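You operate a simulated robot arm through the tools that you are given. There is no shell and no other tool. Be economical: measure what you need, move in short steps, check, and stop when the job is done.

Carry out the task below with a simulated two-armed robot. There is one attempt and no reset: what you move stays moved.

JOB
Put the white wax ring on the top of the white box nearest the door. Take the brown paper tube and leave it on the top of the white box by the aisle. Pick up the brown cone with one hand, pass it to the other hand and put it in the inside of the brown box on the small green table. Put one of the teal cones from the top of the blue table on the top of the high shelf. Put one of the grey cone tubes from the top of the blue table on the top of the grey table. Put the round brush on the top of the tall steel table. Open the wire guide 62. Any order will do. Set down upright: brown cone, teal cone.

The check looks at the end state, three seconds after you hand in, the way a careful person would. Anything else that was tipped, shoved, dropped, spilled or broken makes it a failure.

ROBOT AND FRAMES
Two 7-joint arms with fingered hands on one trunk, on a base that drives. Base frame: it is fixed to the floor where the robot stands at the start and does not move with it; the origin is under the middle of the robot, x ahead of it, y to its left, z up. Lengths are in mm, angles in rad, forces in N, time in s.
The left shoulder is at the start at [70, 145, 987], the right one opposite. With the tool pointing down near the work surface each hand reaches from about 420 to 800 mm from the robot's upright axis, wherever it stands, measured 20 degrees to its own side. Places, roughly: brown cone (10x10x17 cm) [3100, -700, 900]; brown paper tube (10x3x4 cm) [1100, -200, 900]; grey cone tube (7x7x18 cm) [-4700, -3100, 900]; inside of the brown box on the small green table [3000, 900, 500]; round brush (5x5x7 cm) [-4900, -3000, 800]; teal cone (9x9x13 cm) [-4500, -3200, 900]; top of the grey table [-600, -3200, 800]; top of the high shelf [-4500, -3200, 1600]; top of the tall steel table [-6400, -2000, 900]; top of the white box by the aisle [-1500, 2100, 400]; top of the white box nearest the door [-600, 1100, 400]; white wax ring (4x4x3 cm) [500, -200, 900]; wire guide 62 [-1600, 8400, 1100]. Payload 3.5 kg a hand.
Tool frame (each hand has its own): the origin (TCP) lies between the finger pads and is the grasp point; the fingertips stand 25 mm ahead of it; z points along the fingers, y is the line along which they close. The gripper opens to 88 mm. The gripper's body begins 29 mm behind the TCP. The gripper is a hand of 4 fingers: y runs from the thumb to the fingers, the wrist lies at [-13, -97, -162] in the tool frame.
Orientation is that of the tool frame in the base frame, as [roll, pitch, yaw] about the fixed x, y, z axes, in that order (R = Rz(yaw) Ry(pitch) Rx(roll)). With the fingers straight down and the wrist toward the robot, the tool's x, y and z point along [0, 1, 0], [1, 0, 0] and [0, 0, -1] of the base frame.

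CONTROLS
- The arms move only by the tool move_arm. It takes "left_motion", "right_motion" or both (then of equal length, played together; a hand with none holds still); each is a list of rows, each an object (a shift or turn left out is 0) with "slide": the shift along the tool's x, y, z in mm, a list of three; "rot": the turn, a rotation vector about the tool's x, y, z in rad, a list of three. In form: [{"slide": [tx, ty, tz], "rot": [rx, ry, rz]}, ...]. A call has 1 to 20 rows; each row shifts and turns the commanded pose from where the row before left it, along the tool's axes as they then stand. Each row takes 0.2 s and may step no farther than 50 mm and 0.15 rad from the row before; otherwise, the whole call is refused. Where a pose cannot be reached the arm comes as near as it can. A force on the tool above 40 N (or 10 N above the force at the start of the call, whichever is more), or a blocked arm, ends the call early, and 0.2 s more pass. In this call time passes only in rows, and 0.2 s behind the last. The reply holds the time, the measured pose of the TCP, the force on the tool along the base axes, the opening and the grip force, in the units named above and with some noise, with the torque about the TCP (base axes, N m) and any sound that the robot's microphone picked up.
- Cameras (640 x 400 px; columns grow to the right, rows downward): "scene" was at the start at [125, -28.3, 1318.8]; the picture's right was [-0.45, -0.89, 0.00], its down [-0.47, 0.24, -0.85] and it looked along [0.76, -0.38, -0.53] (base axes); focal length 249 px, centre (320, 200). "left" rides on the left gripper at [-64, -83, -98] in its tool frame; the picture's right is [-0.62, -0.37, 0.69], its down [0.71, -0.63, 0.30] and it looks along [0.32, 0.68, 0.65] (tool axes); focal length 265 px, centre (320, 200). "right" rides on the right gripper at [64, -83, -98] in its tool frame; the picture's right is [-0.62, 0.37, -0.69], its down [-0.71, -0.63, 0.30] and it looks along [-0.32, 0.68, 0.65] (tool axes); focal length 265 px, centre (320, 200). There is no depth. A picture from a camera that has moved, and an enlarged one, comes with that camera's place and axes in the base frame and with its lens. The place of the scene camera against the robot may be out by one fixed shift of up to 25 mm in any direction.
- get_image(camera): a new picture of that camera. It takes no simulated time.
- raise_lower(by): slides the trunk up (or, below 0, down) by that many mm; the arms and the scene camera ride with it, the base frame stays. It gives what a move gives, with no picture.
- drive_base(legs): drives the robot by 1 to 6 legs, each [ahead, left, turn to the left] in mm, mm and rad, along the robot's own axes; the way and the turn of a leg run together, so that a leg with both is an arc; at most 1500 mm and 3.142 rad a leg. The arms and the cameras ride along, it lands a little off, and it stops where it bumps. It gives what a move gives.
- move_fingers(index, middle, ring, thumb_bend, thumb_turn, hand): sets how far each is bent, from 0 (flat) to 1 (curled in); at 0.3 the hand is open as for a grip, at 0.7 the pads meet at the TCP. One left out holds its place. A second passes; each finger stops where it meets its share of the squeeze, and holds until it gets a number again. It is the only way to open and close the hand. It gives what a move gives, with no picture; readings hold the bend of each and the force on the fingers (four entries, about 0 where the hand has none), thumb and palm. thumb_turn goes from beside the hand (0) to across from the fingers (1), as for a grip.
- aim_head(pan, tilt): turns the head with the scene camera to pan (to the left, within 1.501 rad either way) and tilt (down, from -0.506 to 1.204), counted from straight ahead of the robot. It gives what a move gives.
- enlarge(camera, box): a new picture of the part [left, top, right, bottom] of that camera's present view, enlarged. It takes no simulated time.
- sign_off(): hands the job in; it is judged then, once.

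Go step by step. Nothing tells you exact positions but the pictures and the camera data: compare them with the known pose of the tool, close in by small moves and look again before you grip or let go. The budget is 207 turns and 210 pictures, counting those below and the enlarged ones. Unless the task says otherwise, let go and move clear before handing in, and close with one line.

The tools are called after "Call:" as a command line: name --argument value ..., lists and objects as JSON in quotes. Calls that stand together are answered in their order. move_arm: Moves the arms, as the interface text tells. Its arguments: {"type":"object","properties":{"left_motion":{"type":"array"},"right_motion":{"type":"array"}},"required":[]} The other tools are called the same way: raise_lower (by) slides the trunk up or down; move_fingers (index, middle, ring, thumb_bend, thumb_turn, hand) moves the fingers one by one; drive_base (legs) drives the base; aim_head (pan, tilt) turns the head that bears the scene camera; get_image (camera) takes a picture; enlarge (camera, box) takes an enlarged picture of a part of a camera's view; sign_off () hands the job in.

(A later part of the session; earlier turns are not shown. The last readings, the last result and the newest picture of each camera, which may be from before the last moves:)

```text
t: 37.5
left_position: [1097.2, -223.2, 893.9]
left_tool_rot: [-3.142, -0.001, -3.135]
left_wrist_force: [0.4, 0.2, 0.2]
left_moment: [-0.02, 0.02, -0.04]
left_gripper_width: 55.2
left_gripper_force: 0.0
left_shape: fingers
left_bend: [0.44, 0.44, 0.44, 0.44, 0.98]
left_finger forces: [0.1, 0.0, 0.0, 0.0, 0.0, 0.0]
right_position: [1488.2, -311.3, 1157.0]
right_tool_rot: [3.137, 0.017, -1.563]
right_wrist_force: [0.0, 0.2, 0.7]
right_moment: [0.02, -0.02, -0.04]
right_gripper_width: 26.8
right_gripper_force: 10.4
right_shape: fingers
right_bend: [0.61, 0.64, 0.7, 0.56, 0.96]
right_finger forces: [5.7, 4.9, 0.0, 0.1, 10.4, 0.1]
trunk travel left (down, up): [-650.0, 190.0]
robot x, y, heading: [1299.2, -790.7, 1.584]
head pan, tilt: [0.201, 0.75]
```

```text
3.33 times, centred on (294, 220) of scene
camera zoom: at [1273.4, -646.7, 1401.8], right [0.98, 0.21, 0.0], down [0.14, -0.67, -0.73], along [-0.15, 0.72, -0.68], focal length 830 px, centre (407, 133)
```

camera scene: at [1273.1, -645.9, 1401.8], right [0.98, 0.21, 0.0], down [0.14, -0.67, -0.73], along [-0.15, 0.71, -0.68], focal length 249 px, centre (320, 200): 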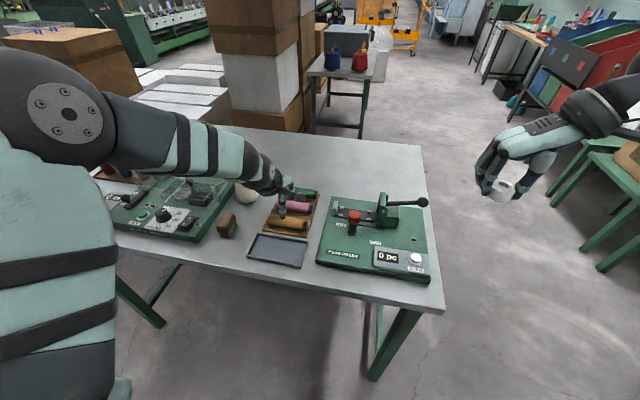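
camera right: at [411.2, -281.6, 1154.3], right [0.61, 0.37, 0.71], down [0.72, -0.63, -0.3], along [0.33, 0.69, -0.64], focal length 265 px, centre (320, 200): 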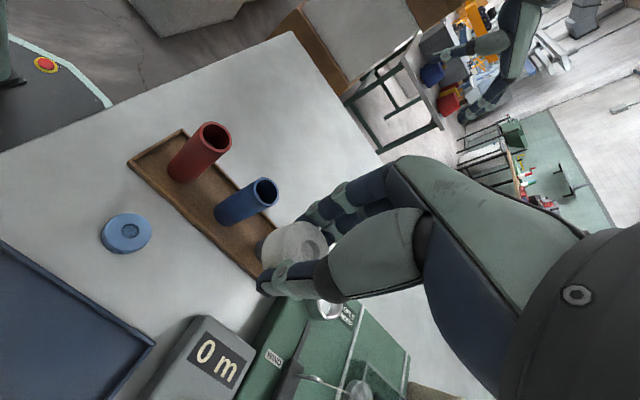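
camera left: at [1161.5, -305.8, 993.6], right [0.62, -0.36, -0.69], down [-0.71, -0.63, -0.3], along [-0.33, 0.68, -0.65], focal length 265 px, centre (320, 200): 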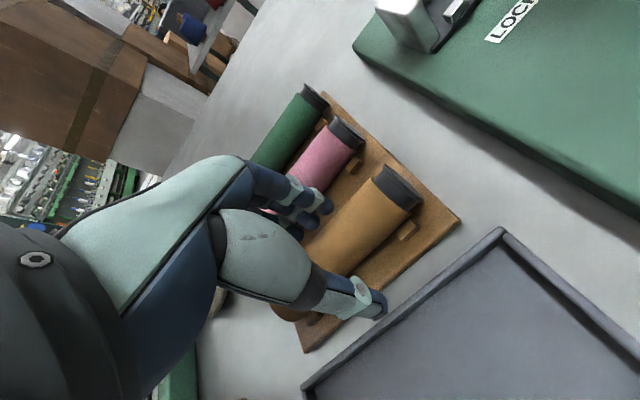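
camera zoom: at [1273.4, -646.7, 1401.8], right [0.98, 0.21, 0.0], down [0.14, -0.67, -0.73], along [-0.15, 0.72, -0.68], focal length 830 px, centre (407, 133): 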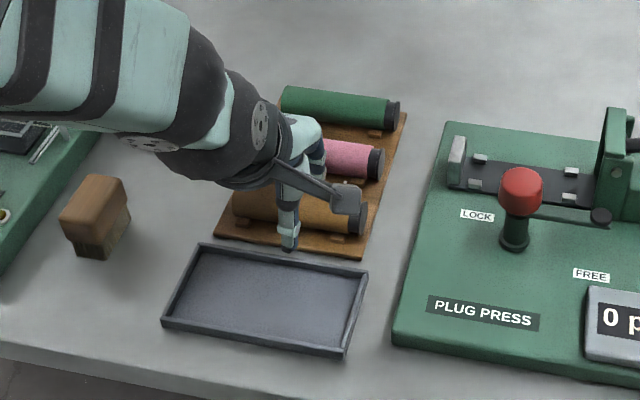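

The fingers straddle the tube cleanly. Closing the grip and lifting.

Call:
move_fingers --hand "left" --index 0.72 --middle 0.72 --ring 0.72 --thumb_bend 0.72

Call:
move_arm --left_motion '[{"slide": [0, 0, -10]}, {"slide": [0, 0, -20]}, {"slide": [0, 0, -40]}, {"slide": [0, 0, -45]}, {"slide": [0, 0, -45]}, {"slide": [0, 0, -45]}]'

Call:
get_image --camera "left"

Call:
get_image --camera "scene"

```text
t: 38.5
left_position: [1096.1, -223.2, 895.4]
left_tool_rot: [3.14, -0.001, -3.136]
left_wrist_force: [-1.6, 3.3, 3.1]
left_moment: [0.05, -0.02, 0.05]
left_gripper_width: 21.9
left_gripper_force: 14.1
left_shape: fingers
left_bend: [0.6, 0.66, 0.71, 0.59, 0.93]
left_finger forces: [9.3, 4.9, 1.4, 0.0, 13.2, 0.1]
right_position: [1488.9, -312.4, 1158.3]
right_tool_rot: [3.134, 0.016, -1.562]
right_wrist_force: [0.3, 0.4, -0.5]
right_moment: [-0.04, 0.04, -0.02]
right_gripper_width: 27.0
right_gripper_force: 11.1
right_shape: fingers
right_bend: [0.61, 0.64, 0.7, 0.56, 0.96]
right_finger forces: [5.7, 4.9, 0.0, 0.0, 10.4, 0.0]
trunk travel left (down, up): [-650.0, 190.0]
robot x, y, heading: [1294.6, -790.1, 1.578]
head pan, tilt: [0.201, 0.75]
```

```text
t: 39.9
left_position: [1097.8, -225.1, 1101.8]
left_tool_rot: [3.141, -0.002, -3.138]
left_wrist_force: [0.3, -1.0, 0.0]
left_moment: [0.01, -0.01, -0.01]
left_gripper_width: 21.9
left_gripper_force: 13.5
left_shape: fingers
left_bend: [0.6, 0.66, 0.71, 0.59, 0.93]
left_finger forces: [7.5, 4.5, 1.6, 0.0, 13.5, 0.0]
right_position: [1489.5, -312.9, 1156.5]
right_tool_rot: [3.135, 0.018, -1.563]
right_wrist_force: [-0.1, -1.2, -0.9]
right_moment: [0.02, 0.0, -0.03]
right_gripper_width: 26.8
right_gripper_force: 9.9
right_shape: fingers
right_bend: [0.61, 0.64, 0.7, 0.56, 0.96]
right_finger forces: [5.7, 4.9, 0.0, 0.0, 10.5, 0.1]
trunk travel left (down, up): [-650.0, 190.0]
robot x, y, heading: [1294.0, -797.9, 1.58]
head pan, tilt: [0.201, 0.75]
```

```text
177 pictures are left
camera left: at [1162.0, -307.6, 1200.9], right [0.62, -0.36, -0.69], down [-0.71, -0.63, -0.3], along [-0.33, 0.68, -0.65], focal length 265 px, centre (320, 200)
```

left: 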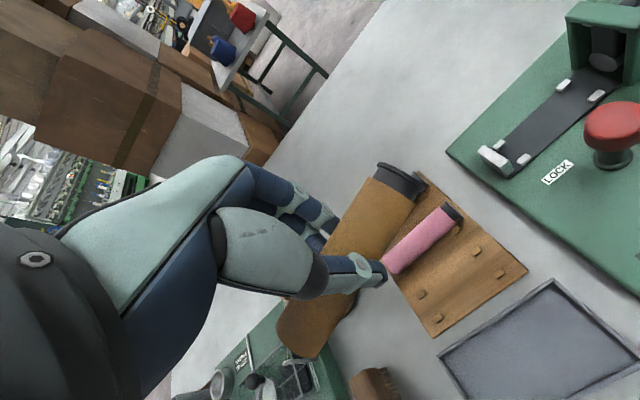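

```text
176 pictures are left
camera scene: at [1273.9, -648.2, 1402.0], right [0.98, 0.21, 0.0], down [0.14, -0.67, -0.73], along [-0.15, 0.72, -0.68], focal length 249 px, centre (320, 200)
```

scene: 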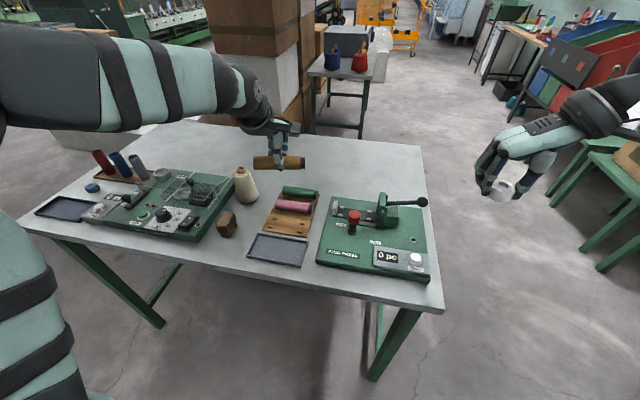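

Both items are in hand. I'll drive back around the table to its near-left, facing the white boxes, and look.

Call:
drive_base --legs '[[-100, 0, 0], [0, 0, -1.58], [-1500, 0, 0], [-150, 0, 0], [0, 0, 1.571], [700, 0, 0]]'

Call:
aim_head --pan 0.2 --tilt 0.5

Call:
get_image --camera "scene"

```text
t: 60.2
left_position: [-580.6, 365.8, 1101.4]
left_tool_rot: [-3.141, 0.0, -3.125]
left_wrist_force: [0.6, -0.5, -0.2]
left_moment: [-0.01, 0.01, -0.01]
left_gripper_width: 21.1
left_gripper_force: 12.3
left_shape: fingers
left_bend: [0.61, 0.67, 0.72, 0.59, 0.94]
left_finger forces: [6.9, 4.0, 1.2, 0.1, 12.0, 0.1]
right_position: [-188.8, 283.4, 1157.5]
right_tool_rot: [3.136, 0.016, -1.551]
right_wrist_force: [0.3, 0.1, -1.0]
right_moment: [0.0, 0.02, -0.04]
right_gripper_width: 26.3
right_gripper_force: 10.0
right_shape: fingers
right_bend: [0.61, 0.64, 0.7, 0.57, 0.96]
right_finger forces: [5.1, 5.2, 0.0, 0.0, 10.2, 0.0]
trunk travel left (down, up): [-650.0, 190.0]
robot x, y, heading: [-375.2, -196.8, 1.587]
head pan, tilt: [0.201, 0.75]
```

```text
t: 61.0
left_position: [-582.6, 365.0, 1100.9]
left_tool_rot: [3.141, 0.0, -3.123]
left_wrist_force: [0.5, 0.6, -1.1]
left_moment: [-0.03, 0.02, 0.0]
left_gripper_width: 21.0
left_gripper_force: 11.8
left_shape: fingers
left_bend: [0.61, 0.67, 0.72, 0.59, 0.94]
left_finger forces: [6.8, 4.0, 1.2, 0.0, 12.1, 0.1]
right_position: [-188.3, 284.5, 1157.4]
right_tool_rot: [3.137, 0.015, -1.552]
right_wrist_force: [-0.3, -0.2, 0.2]
right_moment: [-0.02, -0.03, 0.02]
right_gripper_width: 25.9
right_gripper_force: 10.1
right_shape: fingers
right_bend: [0.61, 0.64, 0.7, 0.57, 0.96]
right_finger forces: [5.1, 5.2, 0.1, 0.0, 10.2, 0.0]
trunk travel left (down, up): [-650.0, 190.0]
robot x, y, heading: [-373.5, -198.8, 1.591]
head pan, tilt: [0.201, 0.499]
```

```text
175 pictures are left
camera scene: at [-401.6, -46.0, 1423.7], right [0.98, 0.22, 0.0], down [0.1, -0.47, -0.88], along [-0.19, 0.86, -0.48], focal length 249 px, centre (320, 200)
```

scene: 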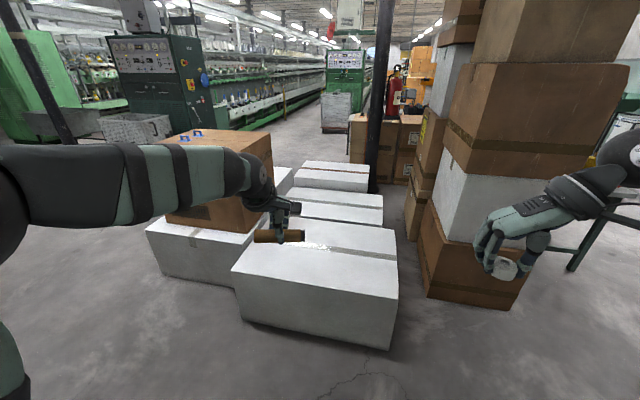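

The nearest white box's top (about z 400) spans roughly x −1100 to −200, with its front edge near y 890. I'll drive up so the right hand is over its front part, then look again.

Call:
drive_base --legs '[[650, 330, -0.02]]'

Call:
aim_head --pan -0.3 --tilt 0.8

Call:
get_image --camera "scene"

Call:
get_image --camera "right"

```text
t: 65.0
left_position: [-909.3, 1012.8, 1100.4]
left_tool_rot: [-3.141, -0.002, -3.141]
left_wrist_force: [-0.3, -0.4, -0.5]
left_moment: [-0.01, -0.03, -0.01]
left_gripper_width: 21.0
left_gripper_force: 11.8
left_shape: fingers
left_bend: [0.61, 0.67, 0.72, 0.59, 0.94]
left_finger forces: [6.9, 3.9, 1.2, 0.0, 12.0, 0.1]
right_position: [-517.2, 922.2, 1157.1]
right_tool_rot: [3.135, 0.016, -1.57]
right_wrist_force: [0.0, -0.2, 0.3]
right_moment: [0.01, 0.02, -0.03]
right_gripper_width: 26.1
right_gripper_force: 10.4
right_shape: fingers
right_bend: [0.61, 0.64, 0.7, 0.57, 0.96]
right_finger forces: [5.1, 5.1, 0.1, 0.1, 10.2, 0.0]
trunk travel left (down, up): [-650.0, 190.0]
robot x, y, heading: [-711.2, 445.8, 1.565]
head pan, tilt: [0.201, 0.499]
```

```text
t: 65.9
left_position: [-908.6, 1013.4, 1100.6]
left_tool_rot: [-3.141, -0.001, 3.141]
left_wrist_force: [-0.6, 0.5, -1.1]
left_moment: [-0.01, 0.04, 0.04]
left_gripper_width: 21.2
left_gripper_force: 12.5
left_shape: fingers
left_bend: [0.61, 0.67, 0.72, 0.59, 0.94]
left_finger forces: [7.0, 4.1, 1.2, 0.0, 12.0, 0.0]
right_position: [-516.3, 923.3, 1156.7]
right_tool_rot: [3.136, 0.017, -1.566]
right_wrist_force: [-0.5, -0.1, -0.3]
right_moment: [0.0, -0.01, 0.01]
right_gripper_width: 26.0
right_gripper_force: 10.5
right_shape: fingers
right_bend: [0.61, 0.64, 0.7, 0.57, 0.96]
right_finger forces: [5.2, 5.2, 0.0, 0.0, 10.1, 0.0]
trunk travel left (down, up): [-650.0, 190.0]
robot x, y, heading: [-713.2, 446.6, 1.57]
head pan, tilt: [-0.3, 0.799]
```

```text
174 pictures are left
camera scene: at [-694.6, 585.2, 1397.9], right [0.96, -0.29, 0.0], down [-0.21, -0.68, -0.7], along [0.21, 0.67, -0.72], focal length 249 px, centre (320, 200)
```

scene: 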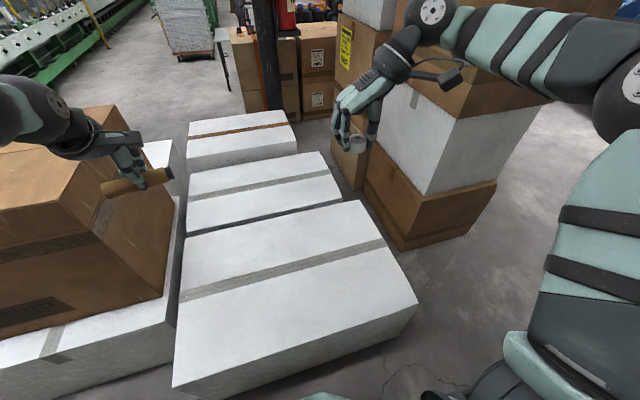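

```text
173 pictures are left
camera right: at [-433.3, 856.8, 1253.8], right [-0.37, 0.61, 0.71], down [0.63, 0.72, -0.3], along [-0.69, 0.33, -0.64], focal length 265 px, centre (320, 200)
```

right: 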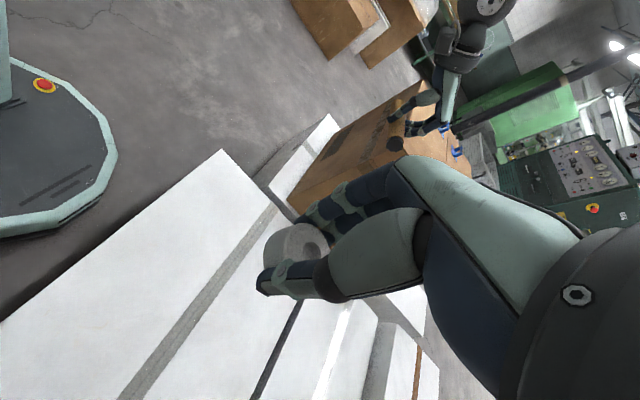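

The box top spans about x −1110…−200, y 855…1450. Before lowering the trunk I want to see where the left arm and elbow are relative to the brown box.

Call:
aim_head --pan 0.9 --tilt 0.8

Call:
get_image --camera "scene"

```text
t: 67.3
left_position: [-909.5, 1012.4, 1100.6]
left_tool_rot: [-3.141, 0.002, 3.141]
left_wrist_force: [0.5, 0.4, -0.1]
left_moment: [0.02, 0.01, -0.02]
left_gripper_width: 21.4
left_gripper_force: 12.7
left_shape: fingers
left_bend: [0.61, 0.67, 0.72, 0.59, 0.94]
left_finger forces: [6.9, 4.1, 1.2, 0.1, 11.9, 0.0]
right_position: [-517.4, 923.1, 1157.6]
right_tool_rot: [3.137, 0.018, -1.567]
right_wrist_force: [0.1, -0.3, -0.7]
right_moment: [0.0, 0.01, -0.03]
right_gripper_width: 26.0
right_gripper_force: 10.6
right_shape: fingers
right_bend: [0.61, 0.64, 0.7, 0.57, 0.96]
right_finger forces: [5.3, 5.2, 0.0, 0.1, 10.1, 0.0]
trunk travel left (down, up): [-650.0, 190.0]
robot x, y, heading: [-715.2, 446.7, 1.572]
head pan, tilt: [0.901, 0.799]
```

```text
172 pictures are left
camera scene: at [-781.5, 558.4, 1397.9], right [0.62, 0.78, 0.0], down [0.56, -0.45, -0.7], along [-0.55, 0.43, -0.72], focal length 249 px, centre (320, 200)
```

scene: 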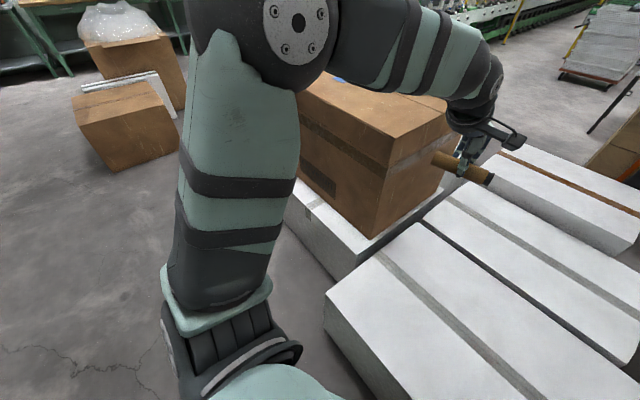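

The left arm stays clear of the brown box when lowered. I'll lower the trunk 600 and reach the ring forward over the box.

Call:
raise_lower --by -600

Call:
aim_head --pan -0.35 --tilt 0.7

Call:
move_arm --right_motion '[{"slide": [-40, 0, 0]}, {"slide": [-40, 0, 0]}, {"slide": [0, 0, 40]}]'

Call:
get_image --camera "scene"

Call:
get_image --camera "right"

```text
refused: -600 is not a number from -400 to 400
```

```text
t: 68.7
left_position: [-910.1, 1013.0, 1100.7]
left_tool_rot: [-3.14, 0.0, -3.141]
left_wrist_force: [-1.0, -0.6, 0.5]
left_moment: [-0.02, -0.02, 0.0]
left_gripper_width: 21.3
left_gripper_force: 11.9
left_shape: fingers
left_bend: [0.61, 0.67, 0.72, 0.59, 0.94]
left_finger forces: [6.9, 3.9, 1.2, 0.0, 11.9, 0.0]
right_position: [-517.2, 922.9, 1157.3]
right_tool_rot: [3.136, 0.017, -1.57]
right_wrist_force: [-1.2, -0.2, 0.6]
right_moment: [-0.01, -0.02, -0.01]
right_gripper_width: 26.2
right_gripper_force: 9.9
right_shape: fingers
right_bend: [0.61, 0.64, 0.7, 0.57, 0.96]
right_finger forces: [5.2, 5.1, 0.0, 0.0, 10.0, 0.0]
trunk travel left (down, up): [-650.0, 190.0]
robot x, y, heading: [-714.1, 447.0, 1.569]
head pan, tilt: [-0.351, 0.7]
```

```text
t: 69.3
left_position: [-909.8, 1014.3, 1099.0]
left_tool_rot: [-3.14, 0.0, -3.139]
left_wrist_force: [-0.2, 0.7, -0.1]
left_moment: [0.0, -0.01, 0.03]
left_gripper_width: 21.2
left_gripper_force: 11.7
left_shape: fingers
left_bend: [0.61, 0.67, 0.72, 0.59, 0.94]
left_finger forces: [6.9, 4.0, 1.2, 0.0, 12.0, 0.0]
right_position: [-520.3, 998.4, 1157.9]
right_tool_rot: [3.119, 0.018, -1.596]
right_wrist_force: [-20.7, 6.3, -10.5]
right_moment: [0.11, -1.12, -0.84]
right_gripper_width: 26.2
right_gripper_force: 10.5
right_shape: fingers
right_bend: [0.61, 0.64, 0.7, 0.57, 0.96]
right_finger forces: [5.3, 5.1, 0.0, 0.0, 10.2, 0.0]
trunk travel left (down, up): [-650.0, 190.0]
robot x, y, heading: [-715.7, 441.7, 1.577]
head pan, tilt: [-0.351, 0.7]
stopped in row 2 (right hand): the force on the tool passed its limit at 167 N (the readings are from after the stop); the commanded pose is now the measured one
```

```text
171 pictures are left
camera scene: at [-689.9, 590.4, 1405.9], right [0.94, -0.34, 0.0], down [-0.22, -0.61, -0.76], along [0.26, 0.72, -0.65], focal length 249 px, centre (320, 200)
```

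scene: 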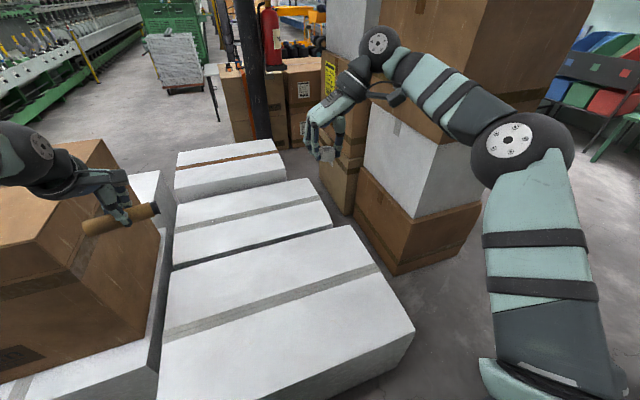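

```text
170 pictures are left
camera right: at [-437.0, 930.5, 1253.7], right [-0.34, 0.62, 0.71], down [0.64, 0.7, -0.31], along [-0.69, 0.35, -0.63], focal length 265 px, centre (320, 200)
```

right: 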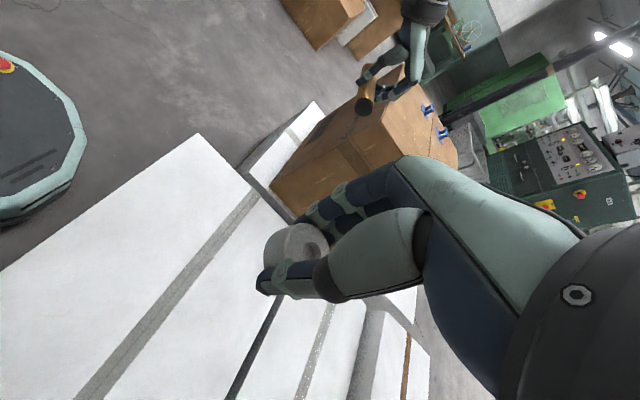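

The stack is well away from the hand (its face is near x 50, y 1290), so the stop looks like the hand's camera stalk against its own forearm. I'll back off, turn the hand back to the natural yaw, then lower the trunk in two steps.

Call:
move_arm --right_motion '[{"slide": [40, 0, 0]}, {"slide": [20, 0, 0], "rot": [0, 0, 0.14]}, {"rot": [0, 0, 0.143]}, {"rot": [0, 0, 0.143]}, {"rot": [0, 0, 0.143]}, {"rot": [0, 0, 0.143]}, {"rot": [0, 0, 0.143]}, {"rot": [0, 0, 0.143]}, {"rot": [0, 0, 0.143]}, {"rot": [0, 0, 0.143]}, {"rot": [0, 0, 0.143]}, {"rot": [0, 0, 0.143]}]'

Call:
raise_lower --by -400

Call:
raise_lower --by -200

Call:
get_image --camera "scene"

```text
t: 71.9
left_position: [-909.1, 1013.1, 1100.9]
left_tool_rot: [-3.141, 0.0, -3.141]
left_wrist_force: [-0.9, -0.6, -0.4]
left_moment: [-0.01, 0.04, -0.01]
left_gripper_width: 21.3
left_gripper_force: 12.3
left_shape: fingers
left_bend: [0.61, 0.67, 0.72, 0.59, 0.94]
left_finger forces: [6.9, 3.9, 1.2, 0.0, 12.1, 0.1]
right_position: [-511.2, 948.6, 1156.7]
right_tool_rot: [3.129, -0.037, 3.113]
right_wrist_force: [0.6, 1.2, -0.3]
right_moment: [-0.02, 0.0, -0.02]
right_gripper_width: 26.0
right_gripper_force: 10.1
right_shape: fingers
right_bend: [0.61, 0.64, 0.7, 0.57, 0.96]
right_finger forces: [5.3, 5.3, 0.1, 0.2, 10.0, 0.1]
right hand out of reach, approached as far as the arm can: row 12
trunk travel left (down, up): [-650.0, 190.0]
robot x, y, heading: [-713.7, 448.3, 1.569]
head pan, tilt: [-0.351, 0.7]
```

```text
t: 75.7
left_position: [-909.8, 1013.6, 700.9]
left_tool_rot: [3.14, -0.001, 3.141]
left_wrist_force: [-0.8, -0.2, -0.9]
left_moment: [0.0, 0.05, -0.01]
left_gripper_width: 21.3
left_gripper_force: 12.0
left_shape: fingers
left_bend: [0.61, 0.67, 0.72, 0.59, 0.94]
left_finger forces: [6.9, 4.0, 1.2, 0.1, 12.1, 0.0]
right_position: [-514.4, 946.2, 757.6]
right_tool_rot: [3.125, -0.036, 3.12]
right_wrist_force: [0.3, 0.1, 0.1]
right_moment: [-0.03, -0.04, -0.03]
right_gripper_width: 26.0
right_gripper_force: 10.6
right_shape: fingers
right_bend: [0.61, 0.64, 0.7, 0.57, 0.96]
right_finger forces: [5.3, 5.3, 0.1, 0.1, 10.1, 0.1]
trunk travel left (down, up): [-250.0, 590.0]
robot x, y, heading: [-712.2, 447.5, 1.569]
head pan, tilt: [-0.351, 0.7]
```

```text
t: 77.9
left_position: [-910.1, 1013.0, 500.9]
left_tool_rot: [-3.141, 0.0, 3.14]
left_wrist_force: [-0.2, 0.3, -0.1]
left_moment: [0.0, 0.0, -0.01]
left_gripper_width: 21.2
left_gripper_force: 11.9
left_shape: fingers
left_bend: [0.61, 0.67, 0.72, 0.59, 0.94]
left_finger forces: [6.9, 4.1, 1.2, 0.0, 12.1, 0.0]
right_position: [-513.4, 945.9, 558.1]
right_tool_rot: [3.125, -0.032, 3.118]
right_wrist_force: [-0.3, 0.4, 0.0]
right_moment: [0.01, 0.0, -0.01]
right_gripper_width: 26.1
right_gripper_force: 10.5
right_shape: fingers
right_bend: [0.61, 0.64, 0.7, 0.57, 0.96]
right_finger forces: [5.3, 5.4, 0.1, 0.1, 10.1, 0.1]
trunk travel left (down, up): [-50.0, 790.0]
robot x, y, heading: [-713.4, 444.2, 1.567]
head pan, tilt: [-0.351, 0.7]
```

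```text
169 pictures are left
camera scene: at [-689.3, 587.8, 806.2], right [0.94, -0.34, 0.0], down [-0.22, -0.61, -0.76], along [0.26, 0.72, -0.64], focal length 249 px, centre (320, 200)
```

scene: 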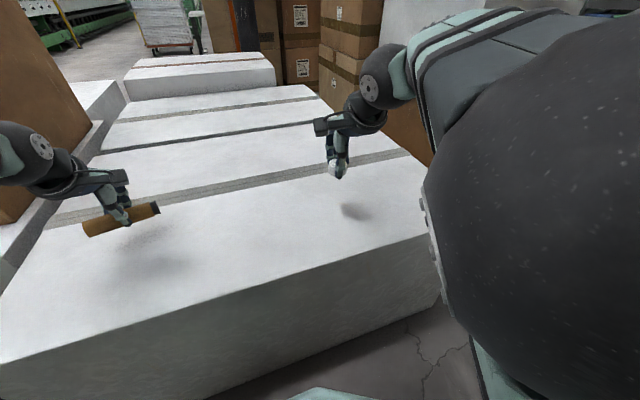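

Both hands hover over the box. I'll lower the ring in steps and watch.

Call:
move_arm --right_motion '[{"slide": [0, 15, 35]}, {"slide": [0, 15, 35]}, {"slide": [0, 0, 25]}]'

Call:
enlarge --camera "scene" --box '[260, 120, 420, 220]'

```text
t: 78.7
left_position: [-909.5, 1012.4, 501.2]
left_tool_rot: [3.141, 0.001, -3.141]
left_wrist_force: [-1.0, 0.3, -0.1]
left_moment: [-0.03, 0.02, 0.0]
left_gripper_width: 21.4
left_gripper_force: 11.8
left_shape: fingers
left_bend: [0.61, 0.67, 0.72, 0.59, 0.94]
left_finger forces: [6.9, 4.0, 1.2, 0.0, 12.0, 0.0]
right_position: [-517.7, 978.8, 463.6]
right_tool_rot: [3.125, -0.021, 3.123]
right_wrist_force: [-0.2, -0.6, -0.7]
right_moment: [0.0, 0.02, -0.03]
right_gripper_width: 25.9
right_gripper_force: 10.5
right_shape: fingers
right_bend: [0.61, 0.64, 0.7, 0.57, 0.96]
right_finger forces: [5.3, 5.4, 0.0, 0.0, 9.9, 0.1]
trunk travel left (down, up): [-50.0, 790.0]
robot x, y, heading: [-713.2, 446.7, 1.569]
head pan, tilt: [-0.351, 0.7]
```

```text
4.00 times, centred on (340, 170) of scene
camera zoom: at [-689.3, 587.9, 806.1], right [0.94, -0.34, 0.0], down [-0.22, -0.61, -0.76], along [0.26, 0.72, -0.64], focal length 997 px, centre (240, 320)
```

zoom: 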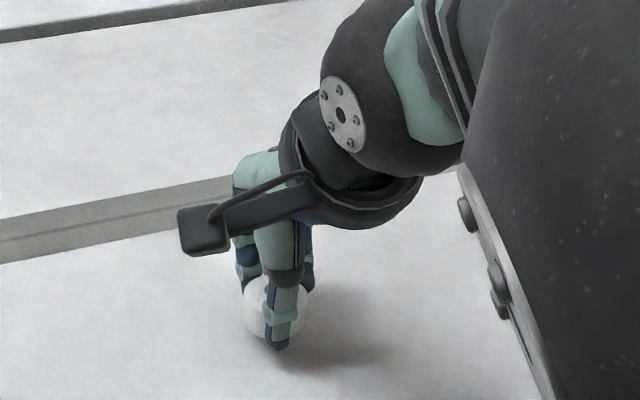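

Still a gap below the ring. Lowering in small steps until I feel contact.

Call:
move_arm --right_motion '[{"slide": [0, 0, 10]}, {"slide": [0, 0, 8]}, {"slide": [0, 0, 6]}]'

Call:
enlarge --camera "scene" --box '[260, 120, 420, 220]'

```text
t: 79.5
left_position: [-910.2, 1011.1, 503.5]
left_tool_rot: [3.139, 0.001, -3.141]
left_wrist_force: [-0.1, -0.2, -0.1]
left_moment: [-0.01, -0.02, 0.0]
left_gripper_width: 21.0
left_gripper_force: 12.1
left_shape: fingers
left_bend: [0.61, 0.67, 0.72, 0.59, 0.94]
left_finger forces: [6.9, 4.1, 1.2, 0.0, 12.0, 0.0]
right_position: [-517.2, 980.7, 448.2]
right_tool_rot: [3.106, -0.02, 3.123]
right_wrist_force: [-1.4, -0.3, 36.5]
right_moment: [-1.02, 0.15, -0.01]
right_gripper_width: 25.7
right_gripper_force: 26.7
right_shape: fingers
right_bend: [0.62, 0.65, 0.7, 0.58, 0.95]
right_finger forces: [5.3, 6.6, 0.0, 0.1, 42.3, 0.0]
trunk travel left (down, up): [-50.0, 790.0]
robot x, y, heading: [-713.7, 446.3, 1.573]
head pan, tilt: [-0.351, 0.7]
```

```text
4.00 times, centred on (340, 170) of scene
camera zoom: at [-690.5, 584.8, 807.5], right [0.94, -0.34, 0.0], down [-0.22, -0.6, -0.77], along [0.26, 0.72, -0.64], focal length 997 px, centre (240, 320)
```

zoom: 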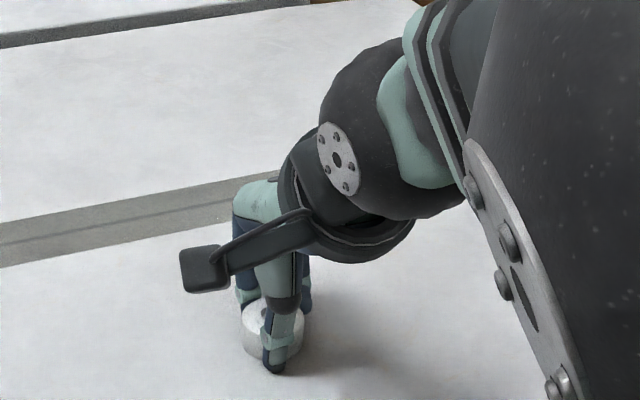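

The ring is down on the box. I'll relieve the pressure by 4 mm and open the hand.

Call:
move_arm --right_motion '[{"slide": [0, 0, -7]}]'

Call:
move_fingers --hand "right" --index 0.45 --middle 0.45 --ring 0.45 --thumb_bend 0.45

Call:
enlarge --camera "scene" --box '[260, 120, 420, 220]'

Call:
get_image --camera "right"

```text
t: 79.9
left_position: [-910.3, 1012.5, 501.1]
left_tool_rot: [3.14, 0.001, 3.141]
left_wrist_force: [0.5, 0.9, -1.4]
left_moment: [0.0, -0.01, 0.01]
left_gripper_width: 21.2
left_gripper_force: 11.5
left_shape: fingers
left_bend: [0.61, 0.67, 0.72, 0.59, 0.94]
left_finger forces: [6.9, 3.9, 1.2, 0.1, 12.0, 0.0]
right_position: [-517.2, 978.4, 448.7]
right_tool_rot: [3.121, -0.023, 3.123]
right_wrist_force: [0.6, 5.7, 18.1]
right_moment: [0.21, -0.09, 0.03]
right_gripper_width: 25.8
right_gripper_force: 18.7
right_shape: fingers
right_bend: [0.61, 0.63, 0.7, 0.59, 0.95]
right_finger forces: [6.7, 15.7, 0.0, 0.0, 13.6, 0.0]
trunk travel left (down, up): [-50.0, 790.0]
robot x, y, heading: [-715.2, 446.3, 1.57]
head pan, tilt: [-0.351, 0.7]
```

```text
t: 80.9
left_position: [-908.6, 1012.0, 502.3]
left_tool_rot: [3.14, 0.0, 3.142]
left_wrist_force: [-0.8, 0.0, 0.3]
left_moment: [-0.02, 0.0, -0.02]
left_gripper_width: 21.1
left_gripper_force: 11.8
left_shape: fingers
left_bend: [0.61, 0.67, 0.72, 0.59, 0.94]
left_finger forces: [6.9, 4.0, 1.2, 0.0, 11.9, 0.1]
right_position: [-518.7, 978.5, 447.8]
right_tool_rot: [3.125, -0.022, 3.123]
right_wrist_force: [-3.1, 0.4, 12.0]
right_moment: [0.3, -0.07, 0.07]
right_gripper_width: 51.5
right_gripper_force: 6.3
right_shape: fingers
right_bend: [0.45, 0.46, 0.45, 0.46, 0.97]
right_finger forces: [0.0, 11.6, 0.1, 0.0, 0.8, 0.1]
trunk travel left (down, up): [-50.0, 790.0]
robot x, y, heading: [-716.7, 446.0, 1.572]
head pan, tilt: [-0.351, 0.7]
```

```text
4.00 times, centred on (340, 170) of scene
camera zoom: at [-689.9, 586.6, 806.3], right [0.94, -0.34, 0.0], down [-0.22, -0.6, -0.77], along [0.26, 0.72, -0.64], focal length 997 px, centre (240, 320)
```

zoom: 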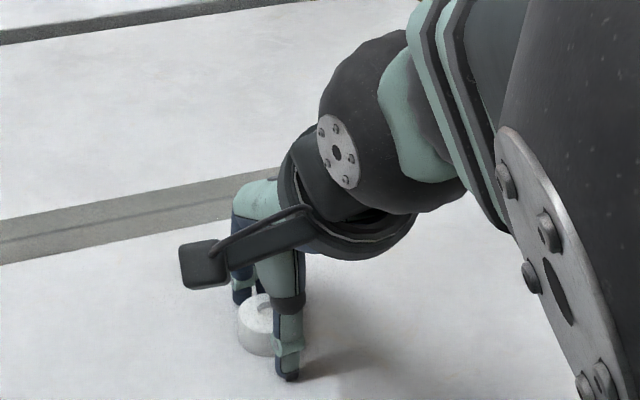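

```text
165 pictures are left
camera right: at [-582.4, 892.9, 545.6], right [0.64, 0.34, 0.69], down [0.7, -0.64, -0.33], along [0.32, 0.69, -0.65], focal length 265 px, centre (320, 200)
```

right: 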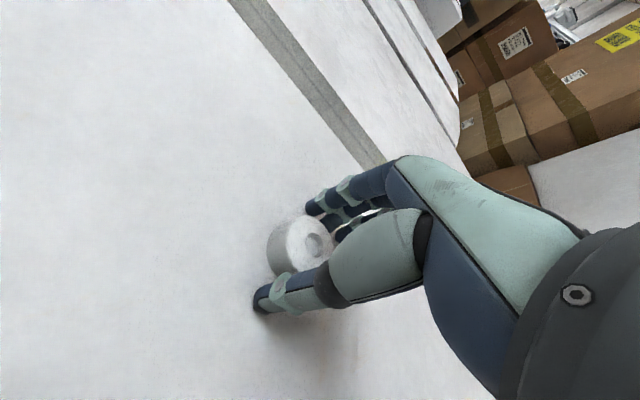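

The ring stands flat on the box, free of the fingers. I'll open slightly more, lift straight up, raise the trunk and look toward the aisle boxes.

Call:
move_fingers --hand "right" --index 0.38 --middle 0.38 --ring 0.38 --thumb_bend 0.38

Call:
move_arm --right_motion '[{"slide": [0, 0, -20]}, {"slide": [0, 0, -45]}, {"slide": [0, 0, -45]}]'

Call:
raise_lower --by 400

Call:
raise_lower --by 300

Call:
aim_head --pan 0.3 --tilt 0.6

Call:
get_image --camera "scene"

Call:
get_image --camera "right"

```text
t: 81.9
left_position: [-908.3, 1012.2, 501.1]
left_tool_rot: [-3.141, -0.001, 3.141]
left_wrist_force: [0.1, 0.0, -1.5]
left_moment: [-0.03, 0.02, 0.01]
left_gripper_width: 21.6
left_gripper_force: 12.1
left_shape: fingers
left_bend: [0.61, 0.67, 0.72, 0.59, 0.94]
left_finger forces: [6.8, 4.1, 1.2, 0.0, 12.0, 0.1]
right_position: [-518.4, 977.6, 446.8]
right_tool_rot: [3.125, -0.022, 3.122]
right_wrist_force: [0.6, -2.6, 5.2]
right_moment: [0.12, -0.08, -0.04]
right_gripper_width: 67.3
right_gripper_force: 3.3
right_shape: fingers
right_bend: [0.38, 0.4, 0.38, 0.38, 0.97]
right_finger forces: [0.0, 5.6, 0.1, 0.0, 0.1, 0.1]
trunk travel left (down, up): [-50.0, 790.0]
robot x, y, heading: [-717.0, 446.6, 1.569]
head pan, tilt: [-0.351, 0.7]
```

```text
t: 82.7
left_position: [-909.5, 1012.4, 500.6]
left_tool_rot: [-3.14, 0.0, -3.14]
left_wrist_force: [0.1, 0.5, 0.5]
left_moment: [0.03, -0.01, -0.03]
left_gripper_width: 21.1
left_gripper_force: 12.2
left_shape: fingers
left_bend: [0.61, 0.67, 0.72, 0.59, 0.94]
left_finger forces: [6.9, 4.1, 1.2, 0.0, 12.0, 0.0]
right_position: [-516.2, 977.5, 556.8]
right_tool_rot: [3.124, -0.023, 3.123]
right_wrist_force: [0.0, 0.5, -0.4]
right_moment: [-0.01, -0.01, 0.0]
right_gripper_width: 67.4
right_gripper_force: 0.0
right_shape: fingers
right_bend: [0.38, 0.38, 0.38, 0.38, 0.97]
right_finger forces: [0.1, 0.0, 0.1, 0.1, 0.0, 0.0]
trunk travel left (down, up): [-50.0, 790.0]
robot x, y, heading: [-715.4, 444.6, 1.571]
head pan, tilt: [-0.351, 0.7]
```

```text
t: 86.5
left_position: [-909.2, 1013.0, 901.7]
left_tool_rot: [-3.141, 0.0, 3.141]
left_wrist_force: [1.1, -0.7, -0.2]
left_moment: [0.02, 0.0, 0.0]
left_gripper_width: 21.2
left_gripper_force: 12.0
left_shape: fingers
left_bend: [0.61, 0.67, 0.72, 0.59, 0.94]
left_finger forces: [6.9, 4.0, 1.2, 0.0, 12.0, 0.0]
right_position: [-515.5, 977.2, 956.9]
right_tool_rot: [3.125, -0.023, 3.123]
right_wrist_force: [0.1, 0.5, 0.2]
right_moment: [0.0, 0.02, -0.03]
right_gripper_width: 67.4
right_gripper_force: 0.0
right_shape: fingers
right_bend: [0.38, 0.38, 0.38, 0.38, 0.97]
right_finger forces: [0.0, 0.1, 0.0, 0.1, 0.1, 0.0]
trunk travel left (down, up): [-450.0, 390.0]
robot x, y, heading: [-714.7, 443.9, 1.564]
head pan, tilt: [-0.351, 0.7]
```

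```text
t: 89.5
left_position: [-908.7, 1012.7, 1199.7]
left_tool_rot: [-3.141, 0.0, 3.14]
left_wrist_force: [-0.4, 1.9, -0.5]
left_moment: [0.02, -0.02, 0.01]
left_gripper_width: 21.3
left_gripper_force: 12.0
left_shape: fingers
left_bend: [0.61, 0.67, 0.72, 0.59, 0.94]
left_finger forces: [6.8, 4.1, 1.3, 0.1, 12.0, 0.0]
right_position: [-516.3, 977.8, 1255.5]
right_tool_rot: [3.123, -0.022, 3.123]
right_wrist_force: [0.9, 0.0, -0.6]
right_moment: [-0.02, -0.02, 0.0]
right_gripper_width: 67.5
right_gripper_force: 0.1
right_shape: fingers
right_bend: [0.38, 0.38, 0.38, 0.38, 0.97]
right_finger forces: [0.1, 0.0, 0.0, 0.1, 0.0, 0.0]
trunk travel left (down, up): [-750.0, 90.0]
robot x, y, heading: [-715.4, 446.9, 1.574]
head pan, tilt: [-0.351, 0.7]
```

```text
t: 90.6
left_position: [-909.3, 1012.7, 1201.6]
left_tool_rot: [3.141, 0.002, 3.141]
left_wrist_force: [0.7, -0.2, -0.3]
left_moment: [-0.01, -0.01, -0.05]
left_gripper_width: 21.1
left_gripper_force: 12.0
left_shape: fingers
left_bend: [0.61, 0.67, 0.72, 0.59, 0.94]
left_finger forces: [6.9, 4.0, 1.2, 0.0, 12.0, 0.0]
right_position: [-515.3, 976.7, 1255.3]
right_tool_rot: [3.123, -0.022, 3.124]
right_wrist_force: [1.1, 0.3, 0.0]
right_moment: [0.03, -0.03, 0.03]
right_gripper_width: 67.7
right_gripper_force: 0.0
right_shape: fingers
right_bend: [0.38, 0.38, 0.38, 0.38, 0.97]
right_finger forces: [0.0, 0.0, 0.0, 0.0, 0.1, 0.0]
trunk travel left (down, up): [-750.0, 90.0]
robot x, y, heading: [-713.7, 447.8, 1.573]
head pan, tilt: [0.3, 0.6]
```

```text
164 pictures are left
camera scene: at [-744.5, 592.6, 1514.7], right [0.96, 0.3, 0.0], down [0.17, -0.54, -0.82], along [-0.24, 0.79, -0.57], focal length 249 px, centre (320, 200)
```

scene: 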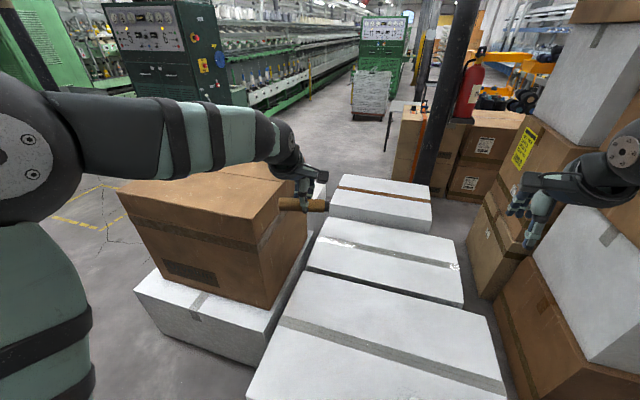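

```text
163 pictures are left
camera right: at [-579.8, 892.1, 1354.6], right [0.64, 0.34, 0.68], down [0.7, -0.64, -0.33], along [0.32, 0.69, -0.65], focal length 265 px, centre (320, 200)
```

right: 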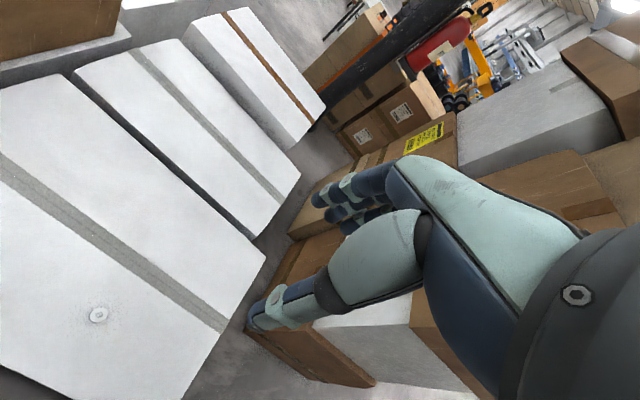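

The ring is safely on the box top. The aisle box lies behind the brown carton, so I'll drive round by the left side and look at it from there.

Call:
drive_base --legs '[[-250, 0, 0], [0, 1500, 0], [850, 0, 0]]'

Call:
aim_head --pan -0.5 --tilt 0.5

Call:
get_image --camera "scene"

```text
t: 103.6
left_position: [-2416.6, 1616.9, 1201.6]
left_tool_rot: [-3.14, 0.001, 3.139]
left_wrist_force: [-0.9, -1.4, 0.0]
left_moment: [-0.01, 0.0, 0.01]
left_gripper_width: 21.0
left_gripper_force: 11.5
left_shape: fingers
left_bend: [0.61, 0.67, 0.72, 0.59, 0.94]
left_finger forces: [6.9, 3.9, 1.3, 0.0, 12.0, 0.1]
right_position: [-2022.4, 1579.4, 1255.8]
right_tool_rot: [3.123, -0.022, 3.12]
right_wrist_force: [0.6, 0.5, 0.3]
right_moment: [0.0, -0.03, -0.04]
right_gripper_width: 67.6
right_gripper_force: 0.0
right_shape: fingers
right_bend: [0.38, 0.38, 0.38, 0.38, 0.97]
right_finger forces: [0.0, 0.0, 0.0, 0.1, 0.0, 0.0]
trunk travel left (down, up): [-750.0, 90.0]
robot x, y, heading: [-2219.3, 1048.3, 1.572]
head pan, tilt: [0.3, 0.6]
```

```text
t: 104.7
left_position: [-2415.7, 1617.1, 1201.0]
left_tool_rot: [-3.14, -0.002, 3.14]
left_wrist_force: [0.1, -0.2, -0.6]
left_moment: [-0.03, 0.01, -0.03]
left_gripper_width: 21.1
left_gripper_force: 11.8
left_shape: fingers
left_bend: [0.61, 0.67, 0.72, 0.59, 0.94]
left_finger forces: [6.9, 3.9, 1.2, 0.0, 12.0, 0.0]
right_position: [-2023.2, 1580.8, 1256.8]
right_tool_rot: [3.123, -0.022, 3.121]
right_wrist_force: [0.5, 0.4, 0.2]
right_moment: [-0.03, 0.0, 0.03]
right_gripper_width: 67.5
right_gripper_force: 0.0
right_shape: fingers
right_bend: [0.38, 0.38, 0.38, 0.38, 0.97]
right_finger forces: [0.0, 0.1, 0.0, 0.0, 0.0, 0.1]
trunk travel left (down, up): [-750.0, 90.0]
robot x, y, heading: [-2220.1, 1049.5, 1.567]
head pan, tilt: [-0.499, 0.499]
```

```text
162 pictures are left
camera scene: at [-2182.4, 1192.6, 1523.8], right [0.88, -0.48, 0.0], down [-0.23, -0.42, -0.88], along [0.42, 0.77, -0.48], focal length 249 px, centre (320, 200)
```

scene: 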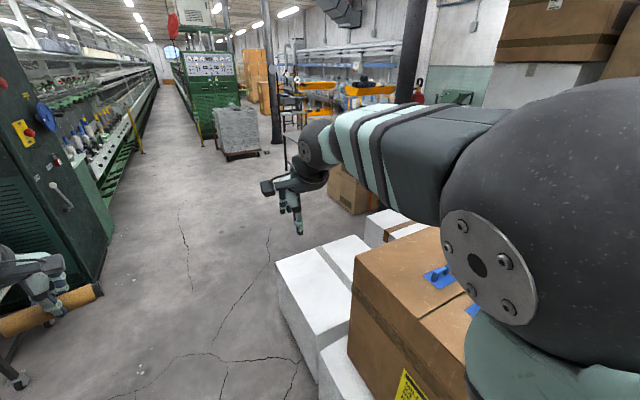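

The aisle box top spans about x −1880…−1180, y 1770…2370. I'll drive alongside it and turn to face it with the tube over it.

Call:
drive_base --legs '[[755, 20, 0], [0, 0, -1.57]]'

Call:
aim_head --pan 0.2 --tilt 0.8

Call:
get_image --camera "scene"

```text
t: 112.6
left_position: [-1674.8, 2002.3, 1200.3]
left_tool_rot: [3.142, 0.001, 1.58]
left_wrist_force: [0.0, 0.0, 0.7]
left_moment: [0.02, 0.0, -0.02]
left_gripper_width: 20.6
left_gripper_force: 11.3
left_shape: fingers
left_bend: [0.61, 0.67, 0.72, 0.59, 0.94]
left_finger forces: [6.6, 3.8, 1.1, 0.1, 11.5, 0.0]
right_position: [-1709.0, 1609.3, 1257.3]
right_tool_rot: [3.125, -0.023, 1.56]
right_wrist_force: [-0.1, -0.2, 0.0]
right_moment: [0.02, -0.01, 0.0]
right_gripper_width: 67.2
right_gripper_force: 0.1
right_shape: fingers
right_bend: [0.38, 0.38, 0.38, 0.38, 0.97]
right_finger forces: [0.0, 0.0, 0.0, 0.0, 0.0, 0.0]
trunk travel left (down, up): [-750.0, 90.0]
robot x, y, heading: [-2241.7, 1801.5, 0.006]
head pan, tilt: [-0.499, 0.499]
```

```text
t: 113.7
left_position: [-1675.9, 2002.8, 1200.6]
left_tool_rot: [3.14, 0.0, 1.579]
left_wrist_force: [-1.0, -0.8, 0.0]
left_moment: [0.01, 0.03, 0.0]
left_gripper_width: 20.8
left_gripper_force: 11.8
left_shape: fingers
left_bend: [0.61, 0.67, 0.72, 0.59, 0.94]
left_finger forces: [6.6, 3.8, 1.1, 0.1, 11.5, 0.0]
right_position: [-1709.3, 1609.2, 1256.0]
right_tool_rot: [3.124, -0.023, 1.561]
right_wrist_force: [0.7, 0.5, -0.1]
right_moment: [0.0, 0.01, 0.0]
right_gripper_width: 67.7
right_gripper_force: 0.1
right_shape: fingers
right_bend: [0.38, 0.38, 0.38, 0.38, 0.97]
right_finger forces: [0.0, 0.1, 0.0, 0.0, 0.1, 0.0]
trunk travel left (down, up): [-750.0, 90.0]
robot x, y, heading: [-2238.2, 1800.3, 0.01]
head pan, tilt: [0.201, 0.799]
```

```text
161 pictures are left
camera scene: at [-2117.9, 1831.3, 1497.9], right [0.21, -0.98, 0.0], down [-0.7, -0.15, -0.7], along [0.68, 0.14, -0.72], focal length 249 px, centre (320, 200)
```

scene: 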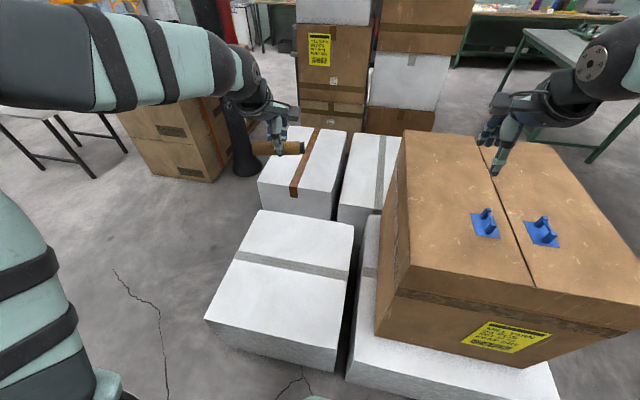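

The brown carton sits right where the right hand would come down, so I'll shift the robot 140 mm left (tube stays over the aisle box) and pull the right hand back before lowering.

Call:
drive_base --legs '[[0, 140, 0]]'

Call:
move_arm --right_motion '[{"slide": [0, -40, -20]}, {"slide": [0, -40, -20]}]'

Call:
raise_lower --by -400

Call:
get_image --camera "scene"

```text
t: 115.0
left_position: [-1678.2, 2138.9, 1202.2]
left_tool_rot: [3.141, -0.002, 1.582]
left_wrist_force: [-0.1, -0.2, 0.0]
left_moment: [-0.01, -0.03, -0.02]
left_gripper_width: 20.9
left_gripper_force: 11.8
left_shape: fingers
left_bend: [0.61, 0.67, 0.72, 0.59, 0.94]
left_finger forces: [6.6, 3.8, 1.1, 0.0, 11.7, 0.0]
right_position: [-1710.2, 1745.1, 1255.3]
right_tool_rot: [3.123, -0.025, 1.562]
right_wrist_force: [-0.1, -0.7, 0.2]
right_moment: [0.01, 0.01, -0.02]
right_gripper_width: 67.5
right_gripper_force: 0.0
right_shape: fingers
right_bend: [0.38, 0.38, 0.38, 0.38, 0.97]
right_finger forces: [0.1, 0.1, 0.0, 0.0, 0.1, 0.1]
trunk travel left (down, up): [-750.0, 90.0]
robot x, y, heading: [-2242.8, 1941.5, 0.008]
head pan, tilt: [0.201, 0.799]
```

```text
t: 115.6
left_position: [-1677.8, 2138.8, 1201.8]
left_tool_rot: [3.141, -0.005, 1.579]
left_wrist_force: [0.6, -0.7, 0.8]
left_moment: [-0.04, 0.0, -0.01]
left_gripper_width: 21.1
left_gripper_force: 11.6
left_shape: fingers
left_bend: [0.61, 0.67, 0.72, 0.59, 0.94]
left_finger forces: [6.7, 3.8, 1.1, 0.0, 11.6, 0.0]
right_position: [-1759.6, 1722.9, 1303.8]
right_tool_rot: [3.124, -0.042, 1.563]
right_wrist_force: [-0.1, -0.5, -0.1]
right_moment: [-0.01, 0.0, 0.01]
right_gripper_width: 67.5
right_gripper_force: 0.0
right_shape: fingers
right_bend: [0.38, 0.38, 0.38, 0.38, 0.97]
right_finger forces: [0.0, 0.0, 0.0, 0.0, 0.0, 0.1]
right hand out of reach, approached as far as the arm can: row 1, 2
trunk travel left (down, up): [-750.0, 90.0]
robot x, y, heading: [-2242.0, 1940.7, 0.012]
head pan, tilt: [0.201, 0.799]
```

```text
t: 119.4
left_position: [-1677.8, 2141.7, 801.7]
left_tool_rot: [3.141, 0.001, 1.58]
left_wrist_force: [0.6, -0.2, -0.6]
left_moment: [0.02, -0.03, -0.02]
left_gripper_width: 20.8
left_gripper_force: 11.5
left_shape: fingers
left_bend: [0.61, 0.67, 0.72, 0.59, 0.94]
left_finger forces: [6.7, 3.8, 1.1, 0.1, 11.6, 0.0]
right_position: [-1759.9, 1725.9, 904.5]
right_tool_rot: [3.126, -0.036, 1.561]
right_wrist_force: [0.3, 0.0, -0.2]
right_moment: [0.02, 0.0, 0.03]
right_gripper_width: 67.5
right_gripper_force: 0.0
right_shape: fingers
right_bend: [0.38, 0.38, 0.38, 0.38, 0.97]
right_finger forces: [0.1, 0.0, 0.0, 0.0, 0.1, 0.0]
trunk travel left (down, up): [-350.0, 490.0]
robot x, y, heading: [-2242.3, 1941.3, 0.006]
head pan, tilt: [0.201, 0.799]
```

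```text
160 pictures are left
camera scene: at [-2119.4, 1970.4, 1097.9], right [0.21, -0.98, 0.0], down [-0.7, -0.15, -0.7], along [0.68, 0.15, -0.72], focal length 249 px, centre (320, 200)
```

scene: 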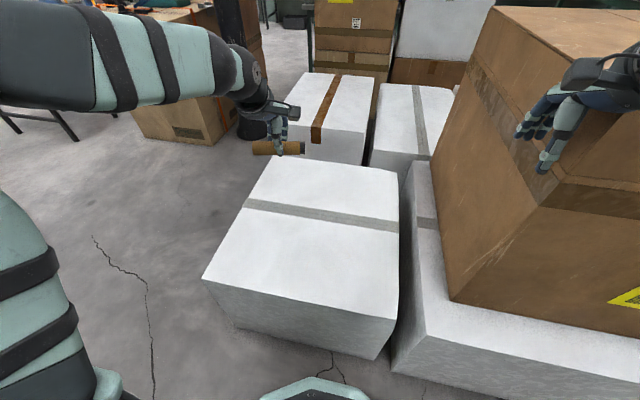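

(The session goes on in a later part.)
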